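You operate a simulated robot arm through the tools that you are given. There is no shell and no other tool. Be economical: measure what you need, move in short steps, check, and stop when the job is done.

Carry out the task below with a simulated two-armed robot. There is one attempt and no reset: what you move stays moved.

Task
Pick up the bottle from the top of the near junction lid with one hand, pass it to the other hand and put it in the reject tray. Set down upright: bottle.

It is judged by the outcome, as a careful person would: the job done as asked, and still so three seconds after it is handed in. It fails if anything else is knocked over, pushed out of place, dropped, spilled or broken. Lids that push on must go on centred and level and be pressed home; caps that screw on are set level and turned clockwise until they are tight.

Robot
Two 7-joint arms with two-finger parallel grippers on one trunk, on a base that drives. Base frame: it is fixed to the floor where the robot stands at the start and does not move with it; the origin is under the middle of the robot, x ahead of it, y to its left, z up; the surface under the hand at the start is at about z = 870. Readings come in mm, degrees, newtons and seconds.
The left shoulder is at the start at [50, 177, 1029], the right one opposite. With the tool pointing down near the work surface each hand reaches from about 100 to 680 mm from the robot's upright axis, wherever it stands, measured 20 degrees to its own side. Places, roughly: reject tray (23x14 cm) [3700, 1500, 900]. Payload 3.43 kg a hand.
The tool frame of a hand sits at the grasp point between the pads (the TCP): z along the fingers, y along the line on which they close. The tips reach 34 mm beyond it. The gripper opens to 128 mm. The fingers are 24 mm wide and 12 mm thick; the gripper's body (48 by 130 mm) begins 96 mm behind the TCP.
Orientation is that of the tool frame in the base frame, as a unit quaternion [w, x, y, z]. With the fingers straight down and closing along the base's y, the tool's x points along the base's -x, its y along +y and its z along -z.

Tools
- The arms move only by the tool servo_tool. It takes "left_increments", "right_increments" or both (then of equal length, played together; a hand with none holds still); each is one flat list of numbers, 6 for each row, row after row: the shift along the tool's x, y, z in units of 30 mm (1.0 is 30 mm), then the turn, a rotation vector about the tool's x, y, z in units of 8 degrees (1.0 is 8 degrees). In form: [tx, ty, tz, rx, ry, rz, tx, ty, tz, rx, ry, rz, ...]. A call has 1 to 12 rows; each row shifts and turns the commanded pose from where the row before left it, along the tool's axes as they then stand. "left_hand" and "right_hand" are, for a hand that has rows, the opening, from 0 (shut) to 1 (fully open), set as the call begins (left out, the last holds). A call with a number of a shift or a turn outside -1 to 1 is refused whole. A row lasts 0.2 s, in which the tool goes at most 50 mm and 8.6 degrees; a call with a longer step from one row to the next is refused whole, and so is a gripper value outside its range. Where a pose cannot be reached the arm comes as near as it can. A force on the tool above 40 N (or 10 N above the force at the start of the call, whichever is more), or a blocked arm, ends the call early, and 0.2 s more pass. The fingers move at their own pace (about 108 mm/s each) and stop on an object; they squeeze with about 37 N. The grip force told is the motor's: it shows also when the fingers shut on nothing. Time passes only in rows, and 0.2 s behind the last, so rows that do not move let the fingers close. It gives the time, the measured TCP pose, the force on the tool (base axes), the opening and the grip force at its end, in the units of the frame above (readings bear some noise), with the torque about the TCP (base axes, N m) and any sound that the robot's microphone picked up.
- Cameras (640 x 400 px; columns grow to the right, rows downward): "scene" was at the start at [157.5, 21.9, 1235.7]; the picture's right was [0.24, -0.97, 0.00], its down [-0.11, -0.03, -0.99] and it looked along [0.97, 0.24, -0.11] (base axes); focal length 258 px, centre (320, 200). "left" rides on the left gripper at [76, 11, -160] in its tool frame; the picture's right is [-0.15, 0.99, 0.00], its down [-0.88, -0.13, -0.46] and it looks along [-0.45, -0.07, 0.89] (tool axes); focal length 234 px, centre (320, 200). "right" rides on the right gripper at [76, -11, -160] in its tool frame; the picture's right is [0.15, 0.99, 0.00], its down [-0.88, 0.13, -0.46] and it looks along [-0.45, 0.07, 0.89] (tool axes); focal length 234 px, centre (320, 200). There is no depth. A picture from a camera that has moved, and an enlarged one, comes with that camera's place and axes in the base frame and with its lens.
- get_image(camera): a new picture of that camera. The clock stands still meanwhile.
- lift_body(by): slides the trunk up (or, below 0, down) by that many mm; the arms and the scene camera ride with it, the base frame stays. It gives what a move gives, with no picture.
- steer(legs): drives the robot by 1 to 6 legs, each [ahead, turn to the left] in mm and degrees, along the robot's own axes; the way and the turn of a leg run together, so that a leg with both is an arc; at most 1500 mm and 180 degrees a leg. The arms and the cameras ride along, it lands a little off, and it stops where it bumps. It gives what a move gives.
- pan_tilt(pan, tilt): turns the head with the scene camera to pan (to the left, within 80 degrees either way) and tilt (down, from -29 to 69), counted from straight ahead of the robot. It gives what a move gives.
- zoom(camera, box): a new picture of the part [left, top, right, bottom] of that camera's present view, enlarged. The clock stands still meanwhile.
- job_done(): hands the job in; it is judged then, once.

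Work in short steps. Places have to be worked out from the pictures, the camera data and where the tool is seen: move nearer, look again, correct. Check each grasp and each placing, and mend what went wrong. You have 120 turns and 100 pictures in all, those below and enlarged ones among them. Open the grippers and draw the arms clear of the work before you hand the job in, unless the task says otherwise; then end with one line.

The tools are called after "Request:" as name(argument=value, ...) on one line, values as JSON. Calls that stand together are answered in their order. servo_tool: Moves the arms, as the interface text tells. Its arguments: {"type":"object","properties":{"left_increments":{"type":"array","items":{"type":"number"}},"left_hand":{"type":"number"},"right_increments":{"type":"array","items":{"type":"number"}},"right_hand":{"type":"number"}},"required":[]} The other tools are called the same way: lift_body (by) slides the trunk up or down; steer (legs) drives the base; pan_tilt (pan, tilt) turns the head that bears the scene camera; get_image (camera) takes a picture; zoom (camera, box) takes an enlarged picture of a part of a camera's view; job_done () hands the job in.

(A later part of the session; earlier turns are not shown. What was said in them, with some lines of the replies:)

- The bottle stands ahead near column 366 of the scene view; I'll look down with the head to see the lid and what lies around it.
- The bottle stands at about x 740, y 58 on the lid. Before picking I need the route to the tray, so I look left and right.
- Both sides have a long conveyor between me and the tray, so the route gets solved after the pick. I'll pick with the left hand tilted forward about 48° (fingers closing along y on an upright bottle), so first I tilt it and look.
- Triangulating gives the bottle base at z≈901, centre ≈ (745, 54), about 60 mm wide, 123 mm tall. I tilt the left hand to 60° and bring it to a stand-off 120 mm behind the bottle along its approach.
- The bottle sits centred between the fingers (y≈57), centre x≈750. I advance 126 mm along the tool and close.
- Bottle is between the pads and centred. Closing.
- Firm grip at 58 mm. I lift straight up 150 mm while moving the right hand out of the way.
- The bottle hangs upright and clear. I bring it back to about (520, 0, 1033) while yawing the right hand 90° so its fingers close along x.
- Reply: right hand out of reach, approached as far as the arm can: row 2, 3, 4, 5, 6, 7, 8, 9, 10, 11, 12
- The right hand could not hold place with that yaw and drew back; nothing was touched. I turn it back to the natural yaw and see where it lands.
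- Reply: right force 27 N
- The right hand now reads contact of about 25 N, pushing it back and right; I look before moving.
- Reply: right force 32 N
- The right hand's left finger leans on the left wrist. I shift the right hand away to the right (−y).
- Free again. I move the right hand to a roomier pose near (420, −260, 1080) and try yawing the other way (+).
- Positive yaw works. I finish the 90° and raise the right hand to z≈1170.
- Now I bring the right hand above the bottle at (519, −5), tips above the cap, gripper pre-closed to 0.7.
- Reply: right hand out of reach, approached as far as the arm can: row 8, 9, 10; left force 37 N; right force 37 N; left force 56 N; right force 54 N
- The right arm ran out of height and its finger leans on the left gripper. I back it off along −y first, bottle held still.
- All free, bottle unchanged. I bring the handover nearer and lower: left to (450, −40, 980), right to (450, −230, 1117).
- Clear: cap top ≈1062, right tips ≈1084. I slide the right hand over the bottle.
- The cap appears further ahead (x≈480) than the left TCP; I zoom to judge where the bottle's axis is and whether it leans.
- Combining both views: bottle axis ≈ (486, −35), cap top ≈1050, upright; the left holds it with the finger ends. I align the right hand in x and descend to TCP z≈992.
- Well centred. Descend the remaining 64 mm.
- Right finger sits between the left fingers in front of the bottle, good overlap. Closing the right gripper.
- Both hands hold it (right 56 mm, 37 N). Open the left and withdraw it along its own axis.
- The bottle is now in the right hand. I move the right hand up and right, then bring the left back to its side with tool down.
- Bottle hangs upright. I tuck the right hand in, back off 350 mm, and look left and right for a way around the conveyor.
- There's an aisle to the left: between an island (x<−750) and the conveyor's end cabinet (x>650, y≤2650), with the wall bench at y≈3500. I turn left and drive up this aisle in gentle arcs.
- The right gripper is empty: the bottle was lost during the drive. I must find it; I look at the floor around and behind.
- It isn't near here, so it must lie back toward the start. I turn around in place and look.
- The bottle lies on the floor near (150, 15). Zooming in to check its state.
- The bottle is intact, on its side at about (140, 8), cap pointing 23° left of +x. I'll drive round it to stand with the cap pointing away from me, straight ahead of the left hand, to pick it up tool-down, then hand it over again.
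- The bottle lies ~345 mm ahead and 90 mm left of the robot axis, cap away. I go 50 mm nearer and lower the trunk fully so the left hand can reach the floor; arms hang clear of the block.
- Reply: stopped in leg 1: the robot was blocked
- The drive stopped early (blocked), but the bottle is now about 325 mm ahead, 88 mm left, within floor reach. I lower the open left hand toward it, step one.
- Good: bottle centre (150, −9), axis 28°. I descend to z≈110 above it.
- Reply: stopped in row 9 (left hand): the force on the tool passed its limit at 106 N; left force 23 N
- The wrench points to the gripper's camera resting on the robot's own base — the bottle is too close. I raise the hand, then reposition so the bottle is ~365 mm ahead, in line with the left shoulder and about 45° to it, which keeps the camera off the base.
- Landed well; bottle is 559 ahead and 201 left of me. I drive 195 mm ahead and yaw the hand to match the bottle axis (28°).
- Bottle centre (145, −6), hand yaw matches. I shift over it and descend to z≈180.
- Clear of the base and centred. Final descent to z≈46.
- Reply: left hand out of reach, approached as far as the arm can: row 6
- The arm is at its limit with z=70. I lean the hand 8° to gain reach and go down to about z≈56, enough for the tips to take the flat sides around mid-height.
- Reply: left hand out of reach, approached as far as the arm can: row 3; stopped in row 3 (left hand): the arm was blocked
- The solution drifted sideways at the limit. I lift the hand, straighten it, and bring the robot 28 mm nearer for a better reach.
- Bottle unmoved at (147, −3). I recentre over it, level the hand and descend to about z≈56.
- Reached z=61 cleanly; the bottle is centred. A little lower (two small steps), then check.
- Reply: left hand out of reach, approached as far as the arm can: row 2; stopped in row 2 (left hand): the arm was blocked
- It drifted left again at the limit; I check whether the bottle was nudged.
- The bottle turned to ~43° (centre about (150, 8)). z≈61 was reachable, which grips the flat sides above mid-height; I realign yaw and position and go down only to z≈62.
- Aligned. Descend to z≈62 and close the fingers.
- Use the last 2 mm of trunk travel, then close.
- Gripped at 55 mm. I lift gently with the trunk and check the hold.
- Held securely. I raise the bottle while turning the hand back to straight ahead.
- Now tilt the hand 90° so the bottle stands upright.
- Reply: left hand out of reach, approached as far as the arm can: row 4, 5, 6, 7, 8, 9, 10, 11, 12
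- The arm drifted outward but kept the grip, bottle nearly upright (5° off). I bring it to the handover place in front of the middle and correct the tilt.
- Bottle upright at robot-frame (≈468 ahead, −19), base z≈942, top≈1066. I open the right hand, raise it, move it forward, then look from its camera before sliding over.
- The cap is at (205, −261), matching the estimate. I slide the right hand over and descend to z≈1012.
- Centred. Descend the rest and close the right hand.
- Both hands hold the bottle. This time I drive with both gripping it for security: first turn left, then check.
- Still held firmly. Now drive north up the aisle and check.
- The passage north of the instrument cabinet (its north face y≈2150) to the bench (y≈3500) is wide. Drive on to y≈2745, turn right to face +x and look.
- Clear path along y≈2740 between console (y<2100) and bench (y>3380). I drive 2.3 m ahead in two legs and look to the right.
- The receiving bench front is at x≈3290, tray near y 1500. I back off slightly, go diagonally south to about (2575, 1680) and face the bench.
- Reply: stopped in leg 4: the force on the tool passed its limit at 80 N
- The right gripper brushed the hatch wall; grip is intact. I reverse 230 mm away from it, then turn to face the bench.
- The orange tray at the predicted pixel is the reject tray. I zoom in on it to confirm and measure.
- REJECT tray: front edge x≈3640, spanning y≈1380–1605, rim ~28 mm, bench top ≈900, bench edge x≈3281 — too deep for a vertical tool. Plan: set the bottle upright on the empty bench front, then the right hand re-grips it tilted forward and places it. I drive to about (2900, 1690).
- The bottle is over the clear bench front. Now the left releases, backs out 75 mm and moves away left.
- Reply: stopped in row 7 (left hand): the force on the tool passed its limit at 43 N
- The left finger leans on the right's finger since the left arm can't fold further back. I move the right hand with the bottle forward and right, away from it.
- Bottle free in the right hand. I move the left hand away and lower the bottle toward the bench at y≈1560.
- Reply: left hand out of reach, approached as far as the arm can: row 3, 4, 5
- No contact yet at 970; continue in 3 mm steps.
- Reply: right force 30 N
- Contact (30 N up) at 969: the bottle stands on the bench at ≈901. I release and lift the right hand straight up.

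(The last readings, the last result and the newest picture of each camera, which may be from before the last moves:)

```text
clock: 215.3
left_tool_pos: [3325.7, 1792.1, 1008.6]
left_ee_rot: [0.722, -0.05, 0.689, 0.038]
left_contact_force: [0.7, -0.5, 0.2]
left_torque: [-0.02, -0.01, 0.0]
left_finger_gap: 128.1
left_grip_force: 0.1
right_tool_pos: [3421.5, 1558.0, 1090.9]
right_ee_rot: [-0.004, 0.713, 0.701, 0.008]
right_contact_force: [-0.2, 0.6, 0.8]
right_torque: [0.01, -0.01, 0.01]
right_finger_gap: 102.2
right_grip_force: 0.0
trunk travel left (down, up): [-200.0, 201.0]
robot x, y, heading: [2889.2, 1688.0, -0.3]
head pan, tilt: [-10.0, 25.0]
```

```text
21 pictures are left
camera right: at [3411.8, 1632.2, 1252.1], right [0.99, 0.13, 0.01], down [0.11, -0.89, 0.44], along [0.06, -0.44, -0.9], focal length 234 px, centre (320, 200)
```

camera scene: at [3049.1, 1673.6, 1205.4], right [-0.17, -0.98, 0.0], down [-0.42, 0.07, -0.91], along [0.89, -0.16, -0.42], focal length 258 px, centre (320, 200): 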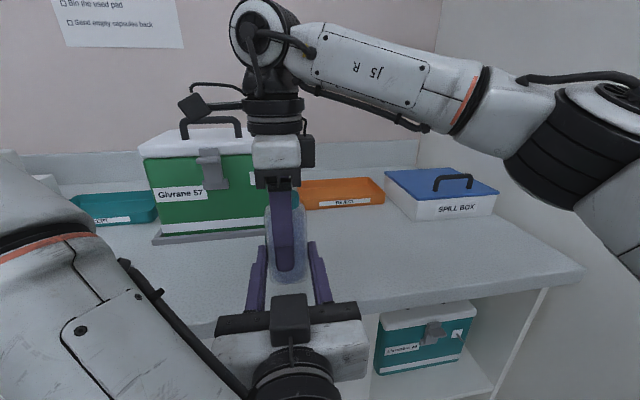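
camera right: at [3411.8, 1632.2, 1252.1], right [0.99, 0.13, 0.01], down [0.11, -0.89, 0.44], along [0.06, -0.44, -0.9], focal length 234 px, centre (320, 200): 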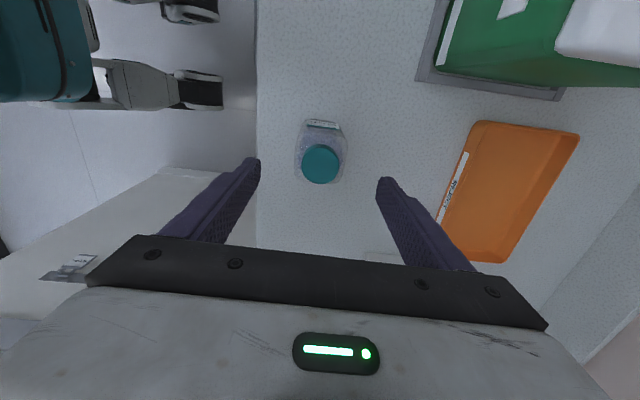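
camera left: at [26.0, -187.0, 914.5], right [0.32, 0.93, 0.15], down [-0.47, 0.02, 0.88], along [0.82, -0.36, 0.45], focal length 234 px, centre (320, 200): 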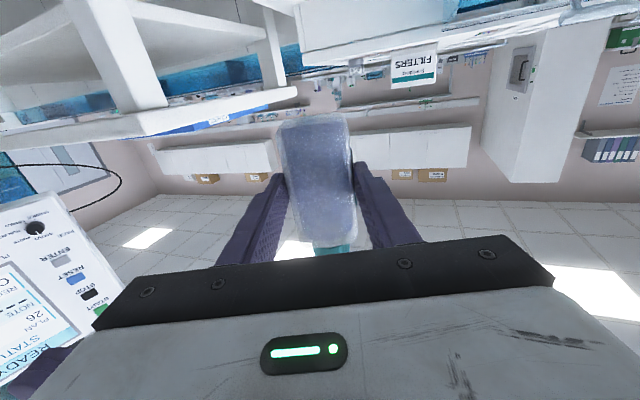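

The bottle stands upright on the bench, and the tray spans x 3626–3772, y 1394–1616 (centre ≈3699, 1505). I back the right hand off and turn it to yaw 0.

Request:
servo_tool(right_increments=[0, -1, -0.3, 0, 0, 0, 0, -1, 0, 0, 0, 0, 0, -1, 0, 0, 0, 0, 0, -0.9, 0, 0, 0, 0, 0, 0, 0, 0, 0, -1, 0, 0, 0, 0, 0, -1, 0, 0, 0, 0, 0, -1, 0, 0, 0, 0, 0, -1, 0, 0, 0, 0, 0, -1, 0, 0, 0, 0, 0, -1, 0, 0, 0, 0, 0, -1, 0, 0, 0, 0, 0, -1], right_hand=1, left_increments=[-0.5, 0, 0, 0, 0, 0, -0.5, 0, 0, 0, 0, 0, -0.5, 0, 0, 0, 0, 0, -0.5, 0, 0, 0, 0, 0, 0, 0, 0, 0, 0, 0, 0, 0, 0, 0, 0, 0, 0, 0, 0, 0, 0, 0, 0, 0, 0, 0, 0, 0, 0, 0, 0, 0, 0, 0, 0, 0, 0, 0, 0, 0, 0, 0, 0, 0, 0, 0, 0, 0, 0, 0, 0, 0])

Request:
servo_tool(right_increments=[0, 0, 0, 0, 0, -1, 0, 0, 0, 0, 0, -1, 0, 0, 0, 0, 0, -1.0, 0, 0, 0, 0, 0, -0.25, 0, 0, 0, 0, -0.94, 0, 0, 0, 0, 0, -0.94, 0, 0, 0, 0, 0, -0.94, 0, 0, 0, 0, 0, -0.94, 0, 0, 0, 0, 0, -0.94, 0, 0, 0, 0, 0, -0.94, 0, 0, 0, 0, 0, -0.94, 0, 0, 0, 0, 0, -0.94, 0])

Request:
get_image(camera="right")

```text
clock: 217.9
left_tool_pos: [3323.4, 1789.5, 1066.3]
left_ee_rot: [0.722, -0.051, 0.689, 0.039]
left_contact_force: [0.1, 0.5, 0.4]
left_torque: [-0.02, -0.01, -0.02]
left_finger_gap: 128.1
left_grip_force: 0.1
left hand out of reach, approached as far as the arm can: row 1
right_tool_pos: [3305.4, 1559.5, 1099.9]
right_ee_rot: [0.001, 0.233, 0.972, 0.009]
right_contact_force: [0.1, -0.7, -0.6]
right_torque: [0.02, 0.0, -0.03]
right_finger_gap: 127.8
right_grip_force: 0.0
trunk travel left (down, up): [-200.0, 201.0]
robot x, y, heading: [2891.7, 1691.9, 0.2]
head pan, tilt: [-10.0, 25.0]
```

```text
clock: 220.5
left_tool_pos: [3323.0, 1788.8, 1067.3]
left_ee_rot: [0.722, -0.049, 0.689, 0.037]
left_contact_force: [0.4, 0.0, 0.6]
left_torque: [0.03, -0.01, -0.04]
left_finger_gap: 128.2
left_grip_force: 0.1
right_tool_pos: [3306.0, 1559.4, 1098.7]
right_ee_rot: [0.505, 0.013, 0.863, 0.002]
right_contact_force: [-0.4, -0.5, 0.7]
right_torque: [-0.01, -0.01, 0.05]
right_finger_gap: 128.0
right_grip_force: 0.1
trunk travel left (down, up): [-200.0, 201.0]
robot x, y, heading: [2893.0, 1688.0, -0.1]
head pan, tilt: [-10.0, 25.0]
```

```text
20 pictures are left
camera right: at [3129.6, 1551.5, 1109.7], right [-0.05, 0.99, -0.11], down [0.04, 0.11, 0.99], along [1.0, 0.05, -0.04], focal length 234 px, centre (320, 200)
```

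right: 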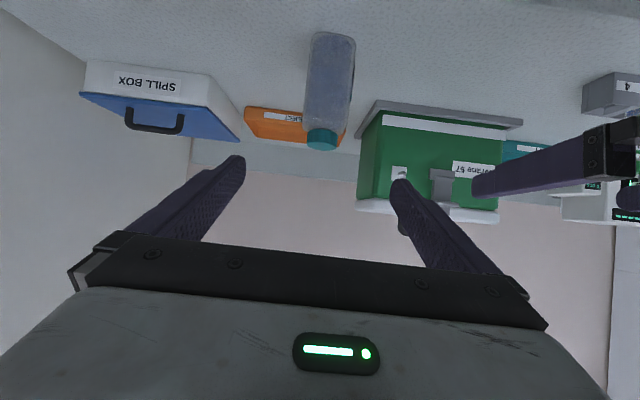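

Bottle lines up (y≈1560). I lower to the approach line, then advance along the tool to straddle the bottle.

Request:
servo_tool(right_increments=[0.73, 0, 0.42, 0, 0, -0.17, 0.73, 0.02, 0.42, 0, 0, 0, 0.73, 0.02, 0.42, 0, 0, 0, 0, 0, 0.88, 0, 0, 0, 0, 0, 0.88, 0, 0, 0, 0, 0, 0.88, 0, 0, 0])

Request:
get_image(camera="right")

```text
clock: 221.9
left_tool_pos: [3323.2, 1788.9, 1067.2]
left_ee_rot: [0.722, -0.05, 0.689, 0.037]
left_contact_force: [0.2, 0.5, -0.5]
left_torque: [0.03, 0.04, 0.01]
left_finger_gap: 127.9
left_grip_force: 0.1
right_tool_pos: [3375.4, 1558.7, 983.8]
right_ee_rot: [0.504, 0.001, 0.864, -0.003]
right_contact_force: [0.3, -0.2, -0.9]
right_torque: [0.0, 0.02, 0.0]
right_finger_gap: 127.9
right_grip_force: 0.0
trunk travel left (down, up): [-200.0, 201.0]
robot x, y, heading: [2889.3, 1688.9, -0.2]
head pan, tilt: [-10.0, 25.0]
```

```text
19 pictures are left
camera right: at [3198.7, 1549.2, 995.7], right [-0.06, 0.99, -0.13], down [0.04, 0.13, 0.99], along [1.0, 0.06, -0.05], focal length 234 px, centre (320, 200)
```

right: 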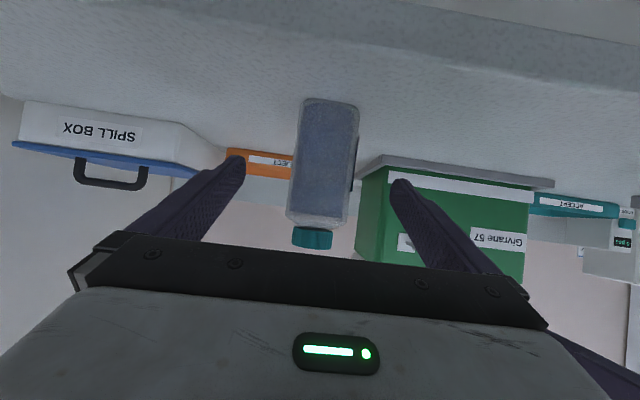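

Centred. Advance 52 mm more and close.

Request:
servo_tool(right_increments=[0, 0, 0.87, 0, 0, 0, 0, 0, 0.87, 0, 0, 0])

Request:
servo_tool(right_increments=[0, 0, 0, 0, 0, 0, 0, 0, 0, 0, 0, 0, 0, 0, 0, 0, 0, 0, 0, 0, 0, 0, 0, 0], right_hand=0)

Request:
get_image(camera="right")

```text
clock: 222.5
left_tool_pos: [3323.8, 1789.1, 1066.3]
left_ee_rot: [0.722, -0.05, 0.689, 0.037]
left_contact_force: [0.4, 0.7, -0.2]
left_torque: [-0.01, -0.01, -0.04]
left_finger_gap: 128.0
left_grip_force: 0.1
right_tool_pos: [3418.9, 1558.6, 958.1]
right_ee_rot: [0.505, 0.003, 0.863, -0.004]
right_contact_force: [0.0, -0.1, -0.5]
right_torque: [0.0, 0.02, -0.01]
right_finger_gap: 128.1
right_grip_force: 0.0
trunk travel left (down, up): [-200.0, 201.0]
robot x, y, heading: [2891.7, 1691.1, 0.0]
head pan, tilt: [-10.0, 25.0]
```

```text
clock: 223.5
left_tool_pos: [3323.2, 1789.7, 1066.4]
left_ee_rot: [0.722, -0.049, 0.689, 0.037]
left_contact_force: [0.2, 0.5, -0.6]
left_torque: [-0.01, 0.01, 0.02]
left_finger_gap: 127.8
left_grip_force: 0.1
right_tool_pos: [3419.9, 1558.6, 958.9]
right_ee_rot: [0.504, 0.002, 0.863, -0.003]
right_contact_force: [1.0, 0.2, 0.3]
right_torque: [0.06, -0.07, -0.03]
right_finger_gap: 55.7
right_grip_force: 37.0
trunk travel left (down, up): [-200.0, 201.0]
robot x, y, heading: [2888.3, 1689.5, 0.1]
head pan, tilt: [-10.0, 25.0]
```

```text
18 pictures are left
camera right: at [3242.8, 1548.6, 969.8], right [-0.06, 0.99, -0.13], down [0.04, 0.13, 0.99], along [1.0, 0.06, -0.05], focal length 234 px, centre (320, 200)
```

right: 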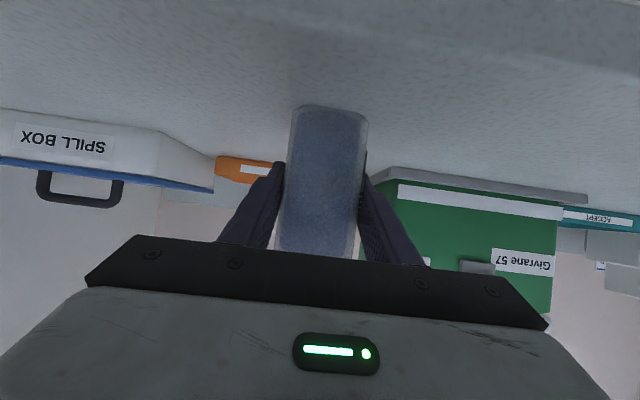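

Gripped firmly. Lift 70 mm, then advance over the tray centre.

Request:
servo_tool(right_increments=[-0.673, 0, -0.39, 0, 0, 0, -0.673, 0, -0.39, 0, 0, 0, -0.673, 0, -0.39, 0, 0, 0])

Request:
servo_tool(right_increments=[-0.51, -0.2, 0.88, 0, 0, 0, -0.51, -0.2, 0.88, 0, 0, 0, -0.51, -0.2, 0.88, 0, 0, 0, -0.51, -0.2, 0.88, 0, 0, 0, -0.51, -0.2, 0.88, 0, 0, 0, -0.51, -0.2, 0.88, 0, 0, 0, -0.51, -0.2, 0.88, 0, 0, 0, -0.51, -0.2, 0.88, 0, 0, 0, -0.51, -0.2, 0.88, 0, 0, 0])

Request:
get_image(camera="scene")

Request:
get_image(camera="right")

```text
clock: 224.3
left_tool_pos: [3323.9, 1788.8, 1066.2]
left_ee_rot: [0.722, -0.049, 0.69, 0.037]
left_contact_force: [-0.4, -0.9, 0.0]
left_torque: [-0.01, 0.0, -0.03]
left_finger_gap: 128.2
left_grip_force: 0.0
right_tool_pos: [3419.7, 1558.7, 1027.4]
right_ee_rot: [0.504, 0.002, 0.864, -0.004]
right_contact_force: [-0.6, -0.5, -2.6]
right_torque: [-0.03, -0.01, 0.02]
right_finger_gap: 55.8
right_grip_force: 36.8
trunk travel left (down, up): [-200.0, 201.0]
robot x, y, heading: [2888.7, 1688.8, -0.1]
head pan, tilt: [-10.0, 25.0]
```

```text
clock: 226.3
left_tool_pos: [3323.0, 1790.2, 1067.3]
left_ee_rot: [0.721, -0.049, 0.69, 0.038]
left_contact_force: [0.5, 0.4, -0.1]
left_torque: [-0.03, 0.0, -0.04]
left_finger_gap: 128.2
left_grip_force: 0.1
right_tool_pos: [3695.3, 1506.4, 1028.5]
right_ee_rot: [0.504, 0.001, 0.863, -0.004]
right_contact_force: [-0.2, 1.3, -3.1]
right_torque: [-0.03, 0.01, -0.01]
right_finger_gap: 55.8
right_grip_force: 37.1
trunk travel left (down, up): [-200.0, 201.0]
robot x, y, heading: [2891.3, 1689.8, 0.0]
head pan, tilt: [-10.0, 25.0]
```

```text
17 pictures are left
camera scene: at [3049.4, 1673.7, 1205.3], right [-0.17, -0.98, 0.0], down [-0.42, 0.07, -0.91], along [0.89, -0.16, -0.42], focal length 258 px, centre (320, 200)
```

scene: 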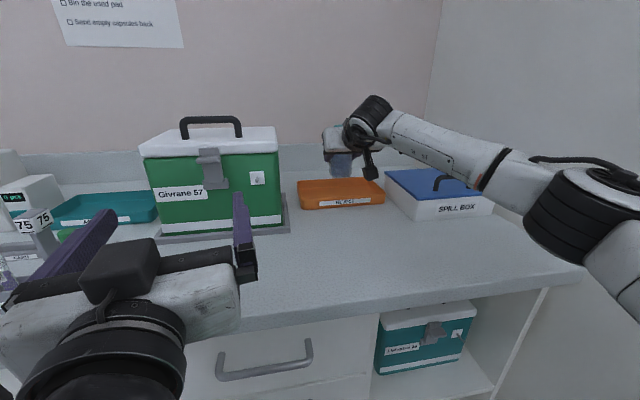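

```text
16 pictures are left
camera right: at [3518.8, 1494.2, 1040.3], right [-0.07, 0.99, -0.13], down [0.04, 0.14, 0.99], along [1.0, 0.06, -0.05], focal length 234 px, centre (320, 200)
```

right: 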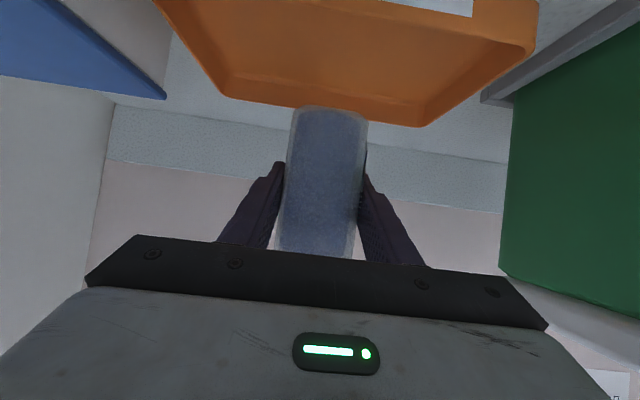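

The bottle is over the middle of the tray. Lower 54 mm, then feel for the floor in small steps.

Request:
servo_tool(right_increments=[0.52, 0, 0.3, 0, 0, 0, 0.52, 0, 0.3, 0, 0, 0, 0.52, 0, 0.3, 0, 0, 0])

Request:
get_image(camera="right")

Request:
servo_tool(right_increments=[0.087, 0, 0.05, 0, 0, 0, 0.087, 0, 0.05, 0, 0, 0])

```text
clock: 227.1
left_tool_pos: [3323.0, 1788.7, 1067.3]
left_ee_rot: [0.722, -0.049, 0.69, 0.037]
left_contact_force: [0.2, -0.2, -1.0]
left_torque: [0.0, -0.03, 0.0]
left_finger_gap: 128.2
left_grip_force: 0.1
right_tool_pos: [3694.6, 1502.5, 974.3]
right_ee_rot: [0.504, 0.002, 0.864, -0.004]
right_contact_force: [-0.5, 0.4, -1.6]
right_torque: [0.01, 0.03, 0.0]
right_finger_gap: 55.6
right_grip_force: 36.8
trunk travel left (down, up): [-200.0, 201.0]
robot x, y, heading: [2890.7, 1689.5, 0.1]
head pan, tilt: [-10.0, 25.0]
```

```text
15 pictures are left
camera right: at [3518.4, 1493.3, 986.5], right [-0.06, 0.99, -0.13], down [0.04, 0.13, 0.99], along [1.0, 0.06, -0.05], focal length 234 px, centre (320, 200)
```

right: 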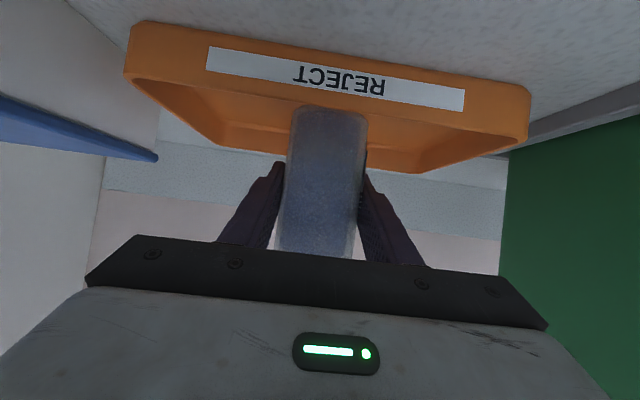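

```text
clock: 227.7
left_tool_pos: [3323.8, 1789.4, 1066.6]
left_ee_rot: [0.721, -0.049, 0.69, 0.038]
left_contact_force: [-0.6, -0.4, -0.3]
left_torque: [-0.03, 0.01, -0.04]
left_finger_gap: 128.3
left_grip_force: 0.0
right_tool_pos: [3694.8, 1504.0, 969.0]
right_ee_rot: [0.503, 0.002, 0.864, -0.004]
right_contact_force: [0.4, -0.7, -2.6]
right_torque: [0.0, 0.03, -0.04]
right_finger_gap: 55.8
right_grip_force: 37.0
trunk travel left (down, up): [-200.0, 201.0]
robot x, y, heading: [2890.3, 1693.6, -0.0]
head pan, tilt: [-10.0, 25.0]
```

Inside the tray walls, no contact yet. Two more small steps.

Request:
servo_tool(right_increments=[0.06, 0, 0.034, 0, 0, 0, 0.06, 0, 0.034, 0, 0, 0])

```text
clock: 228.3
left_tool_pos: [3323.9, 1789.5, 1066.7]
left_ee_rot: [0.722, -0.05, 0.689, 0.037]
left_contact_force: [-0.3, 0.3, -0.1]
left_torque: [-0.01, -0.03, 0.0]
left_finger_gap: 128.0
left_grip_force: 0.2
right_tool_pos: [3694.7, 1504.0, 967.1]
right_ee_rot: [0.503, 0.002, 0.864, -0.003]
right_contact_force: [0.2, -0.4, -1.9]
right_torque: [0.0, -0.01, -0.02]
right_finger_gap: 55.7
right_grip_force: 36.6
trunk travel left (down, up): [-200.0, 201.0]
robot x, y, heading: [2894.7, 1689.2, 0.1]
head pan, tilt: [-10.0, 25.0]
```

Request:
servo_tool(right_increments=[0.06, 0, 0.034, 0, 0, 0, 0.06, 0, 0.034, 0, 0, 0])

```text
clock: 228.9
left_tool_pos: [3323.1, 1789.3, 1066.5]
left_ee_rot: [0.721, -0.049, 0.69, 0.037]
left_contact_force: [-0.1, 0.2, -0.6]
left_torque: [0.02, 0.0, -0.01]
left_finger_gap: 128.2
left_grip_force: 0.0
right_tool_pos: [3695.1, 1502.5, 963.4]
right_ee_rot: [0.504, 0.002, 0.864, -0.003]
right_contact_force: [0.4, -0.3, -1.4]
right_torque: [0.03, -0.05, -0.01]
right_finger_gap: 55.3
right_grip_force: 37.2
trunk travel left (down, up): [-200.0, 201.0]
robot x, y, heading: [2889.6, 1688.8, -0.1]
head pan, tilt: [-10.0, 25.0]
```

Still no contact at 963 (bottle base ≈905). One more 2 mm step.

Request:
servo_tool(right_increments=[0.06, 0, 0.034, 0, 0, 0])

```text
clock: 229.3
left_tool_pos: [3322.0, 1789.4, 1067.6]
left_ee_rot: [0.721, -0.049, 0.69, 0.037]
left_contact_force: [-0.5, 0.7, -0.1]
left_torque: [-0.01, -0.02, 0.0]
left_finger_gap: 128.0
left_grip_force: 0.0
right_tool_pos: [3694.9, 1502.9, 961.2]
right_ee_rot: [0.505, 0.001, 0.863, -0.002]
right_contact_force: [-0.4, 0.0, 1.8]
right_torque: [0.05, 0.15, 0.02]
right_finger_gap: 55.6
right_grip_force: 37.5
trunk travel left (down, up): [-200.0, 201.0]
robot x, y, heading: [2892.1, 1688.7, 0.2]
head pan, tilt: [-10.0, 25.0]
```

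The bottle's weight is now on the tray floor. I open the right hand and withdraw along its axis.

Request:
servo_tool(right_increments=[0, 0, 0, 0, 0, 0, 0, 0, 0, 0, 0, 0, 0, 0, 0, 0, 0, 0, 0, 0, -0.5, 0, 0, 0, 0, 0, -0.9, 0, 0, 0, 0, 0, -0.9, 0, 0, 0, 0, 0, -0.9, 0, 0, 0, 0, 0, -0.9, 0, 0, 0], right_hand=1)

Request:
get_image(camera="right")

```text
clock: 231.1
left_tool_pos: [3322.8, 1789.0, 1067.0]
left_ee_rot: [0.722, -0.049, 0.69, 0.037]
left_contact_force: [-0.2, 0.4, 0.1]
left_torque: [-0.01, 0.02, 0.03]
left_finger_gap: 127.6
left_grip_force: 0.0
right_tool_pos: [3587.4, 1504.2, 1021.5]
right_ee_rot: [0.504, 0.003, 0.864, -0.004]
right_contact_force: [0.4, -0.2, -0.3]
right_torque: [0.01, -0.01, -0.01]
right_finger_gap: 128.0
right_grip_force: 0.0
trunk travel left (down, up): [-200.0, 201.0]
robot x, y, heading: [2895.3, 1687.6, -0.1]
head pan, tilt: [-10.0, 25.0]
```

```text
14 pictures are left
camera right: at [3411.6, 1494.0, 1033.1], right [-0.06, 0.99, -0.13], down [0.04, 0.13, 0.99], along [1.0, 0.06, -0.05], focal length 234 px, centre (320, 200)
```

right: 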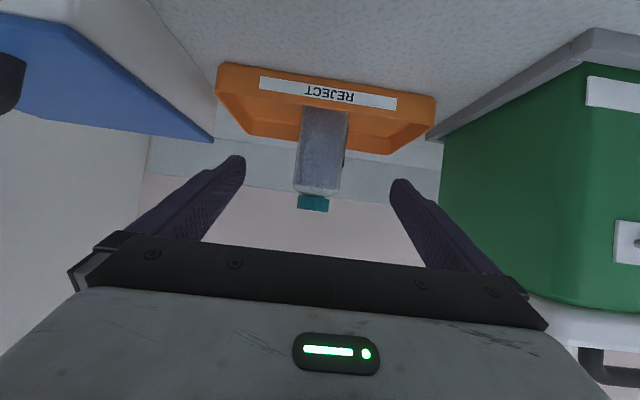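

The bottle stands upright in the REJECT tray. I withdraw the right hand further, off the bench, and take a final check.

Request:
servo_tool(right_increments=[0.2, 0, -0.9, 0, 0, 0, 0.3, 0, -0.9, 0, 0, 0, 0.4, 0, -0.9, 0, 0, 0, 0.4, 0, -0.9, 0, 0, 0, 0.4, 0, -0.9, 0, 0, 0, 0.4, 0, -0.9, 0, 0, 0, 0.4, 0, -0.9, 0, 0, 0])

Request:
steer(legs=[[-250, 0]])

Request:
pan_tilt(pan=-12, tilt=18)

Request:
zoom(camera="scene", box=[200, 120, 440, 270])

```text
clock: 232.7
left_tool_pos: [3323.7, 1789.6, 1067.4]
left_ee_rot: [0.723, -0.05, 0.688, 0.037]
left_contact_force: [-0.1, -0.2, 0.3]
left_torque: [0.01, 0.01, -0.02]
left_finger_gap: 128.2
left_grip_force: 0.0
right_tool_pos: [3386.8, 1504.8, 1047.5]
right_ee_rot: [0.503, 0.002, 0.864, -0.003]
right_contact_force: [-0.1, 0.8, -0.6]
right_torque: [-0.04, 0.01, 0.01]
right_finger_gap: 127.9
right_grip_force: 0.1
trunk travel left (down, up): [-200.0, 201.0]
robot x, y, heading: [2894.3, 1691.6, 0.0]
head pan, tilt: [-10.0, 25.0]
```

```text
clock: 234.5
left_tool_pos: [3075.6, 1790.8, 1067.3]
left_ee_rot: [0.722, -0.051, 0.689, 0.039]
left_contact_force: [1.1, 0.3, 0.5]
left_torque: [0.01, 0.02, -0.01]
left_finger_gap: 127.8
left_grip_force: 0.1
right_tool_pos: [3140.8, 1506.3, 1047.2]
right_ee_rot: [0.504, 0.0, 0.863, -0.003]
right_contact_force: [-0.1, -0.2, 0.6]
right_torque: [-0.01, -0.04, 0.03]
right_finger_gap: 128.1
right_grip_force: 0.1
trunk travel left (down, up): [-200.0, 201.0]
robot x, y, heading: [2644.1, 1691.1, 0.2]
head pan, tilt: [-10.0, 25.0]
```

```text
clock: 235.2
left_tool_pos: [3074.3, 1790.1, 1066.2]
left_ee_rot: [0.722, -0.05, 0.689, 0.038]
left_contact_force: [0.5, -1.3, 0.0]
left_torque: [0.01, 0.01, -0.01]
left_finger_gap: 127.7
left_grip_force: 0.1
right_tool_pos: [3140.5, 1506.6, 1048.1]
right_ee_rot: [0.504, 0.0, 0.864, -0.002]
right_contact_force: [0.2, 0.3, -0.9]
right_torque: [-0.03, 0.02, 0.02]
right_finger_gap: 128.0
right_grip_force: 0.0
trunk travel left (down, up): [-200.0, 201.0]
robot x, y, heading: [2643.2, 1690.2, 0.2]
head pan, tilt: [-12.0, 18.0]
```

```text
2.67 times, centred on (320, 195) of scene
camera zoom: at [2802.8, 1670.5, 1216.7], right [-0.2, -0.98, 0.0], down [-0.3, 0.06, -0.95], along [0.93, -0.19, -0.31], focal length 688 px, centre (320, 213)
```

zoom: 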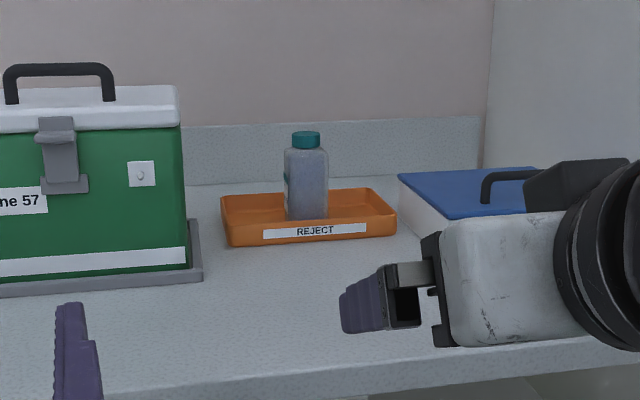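

The bottle stands upright in the REJECT tray, both grippers are open and clear, and nothing around it has moved. Handing in.

Request:
job_done()

```text
The job is handed in.
```

The bottle stands upright in the REJECT tray, picked up by the left hand and placed by the right. It fell to the floor once during the drive. It looked intact, so I picked it up with the left hand and passed it to the right again. The right gripper also brushed the hatch wall once, with nothing seen displaced.
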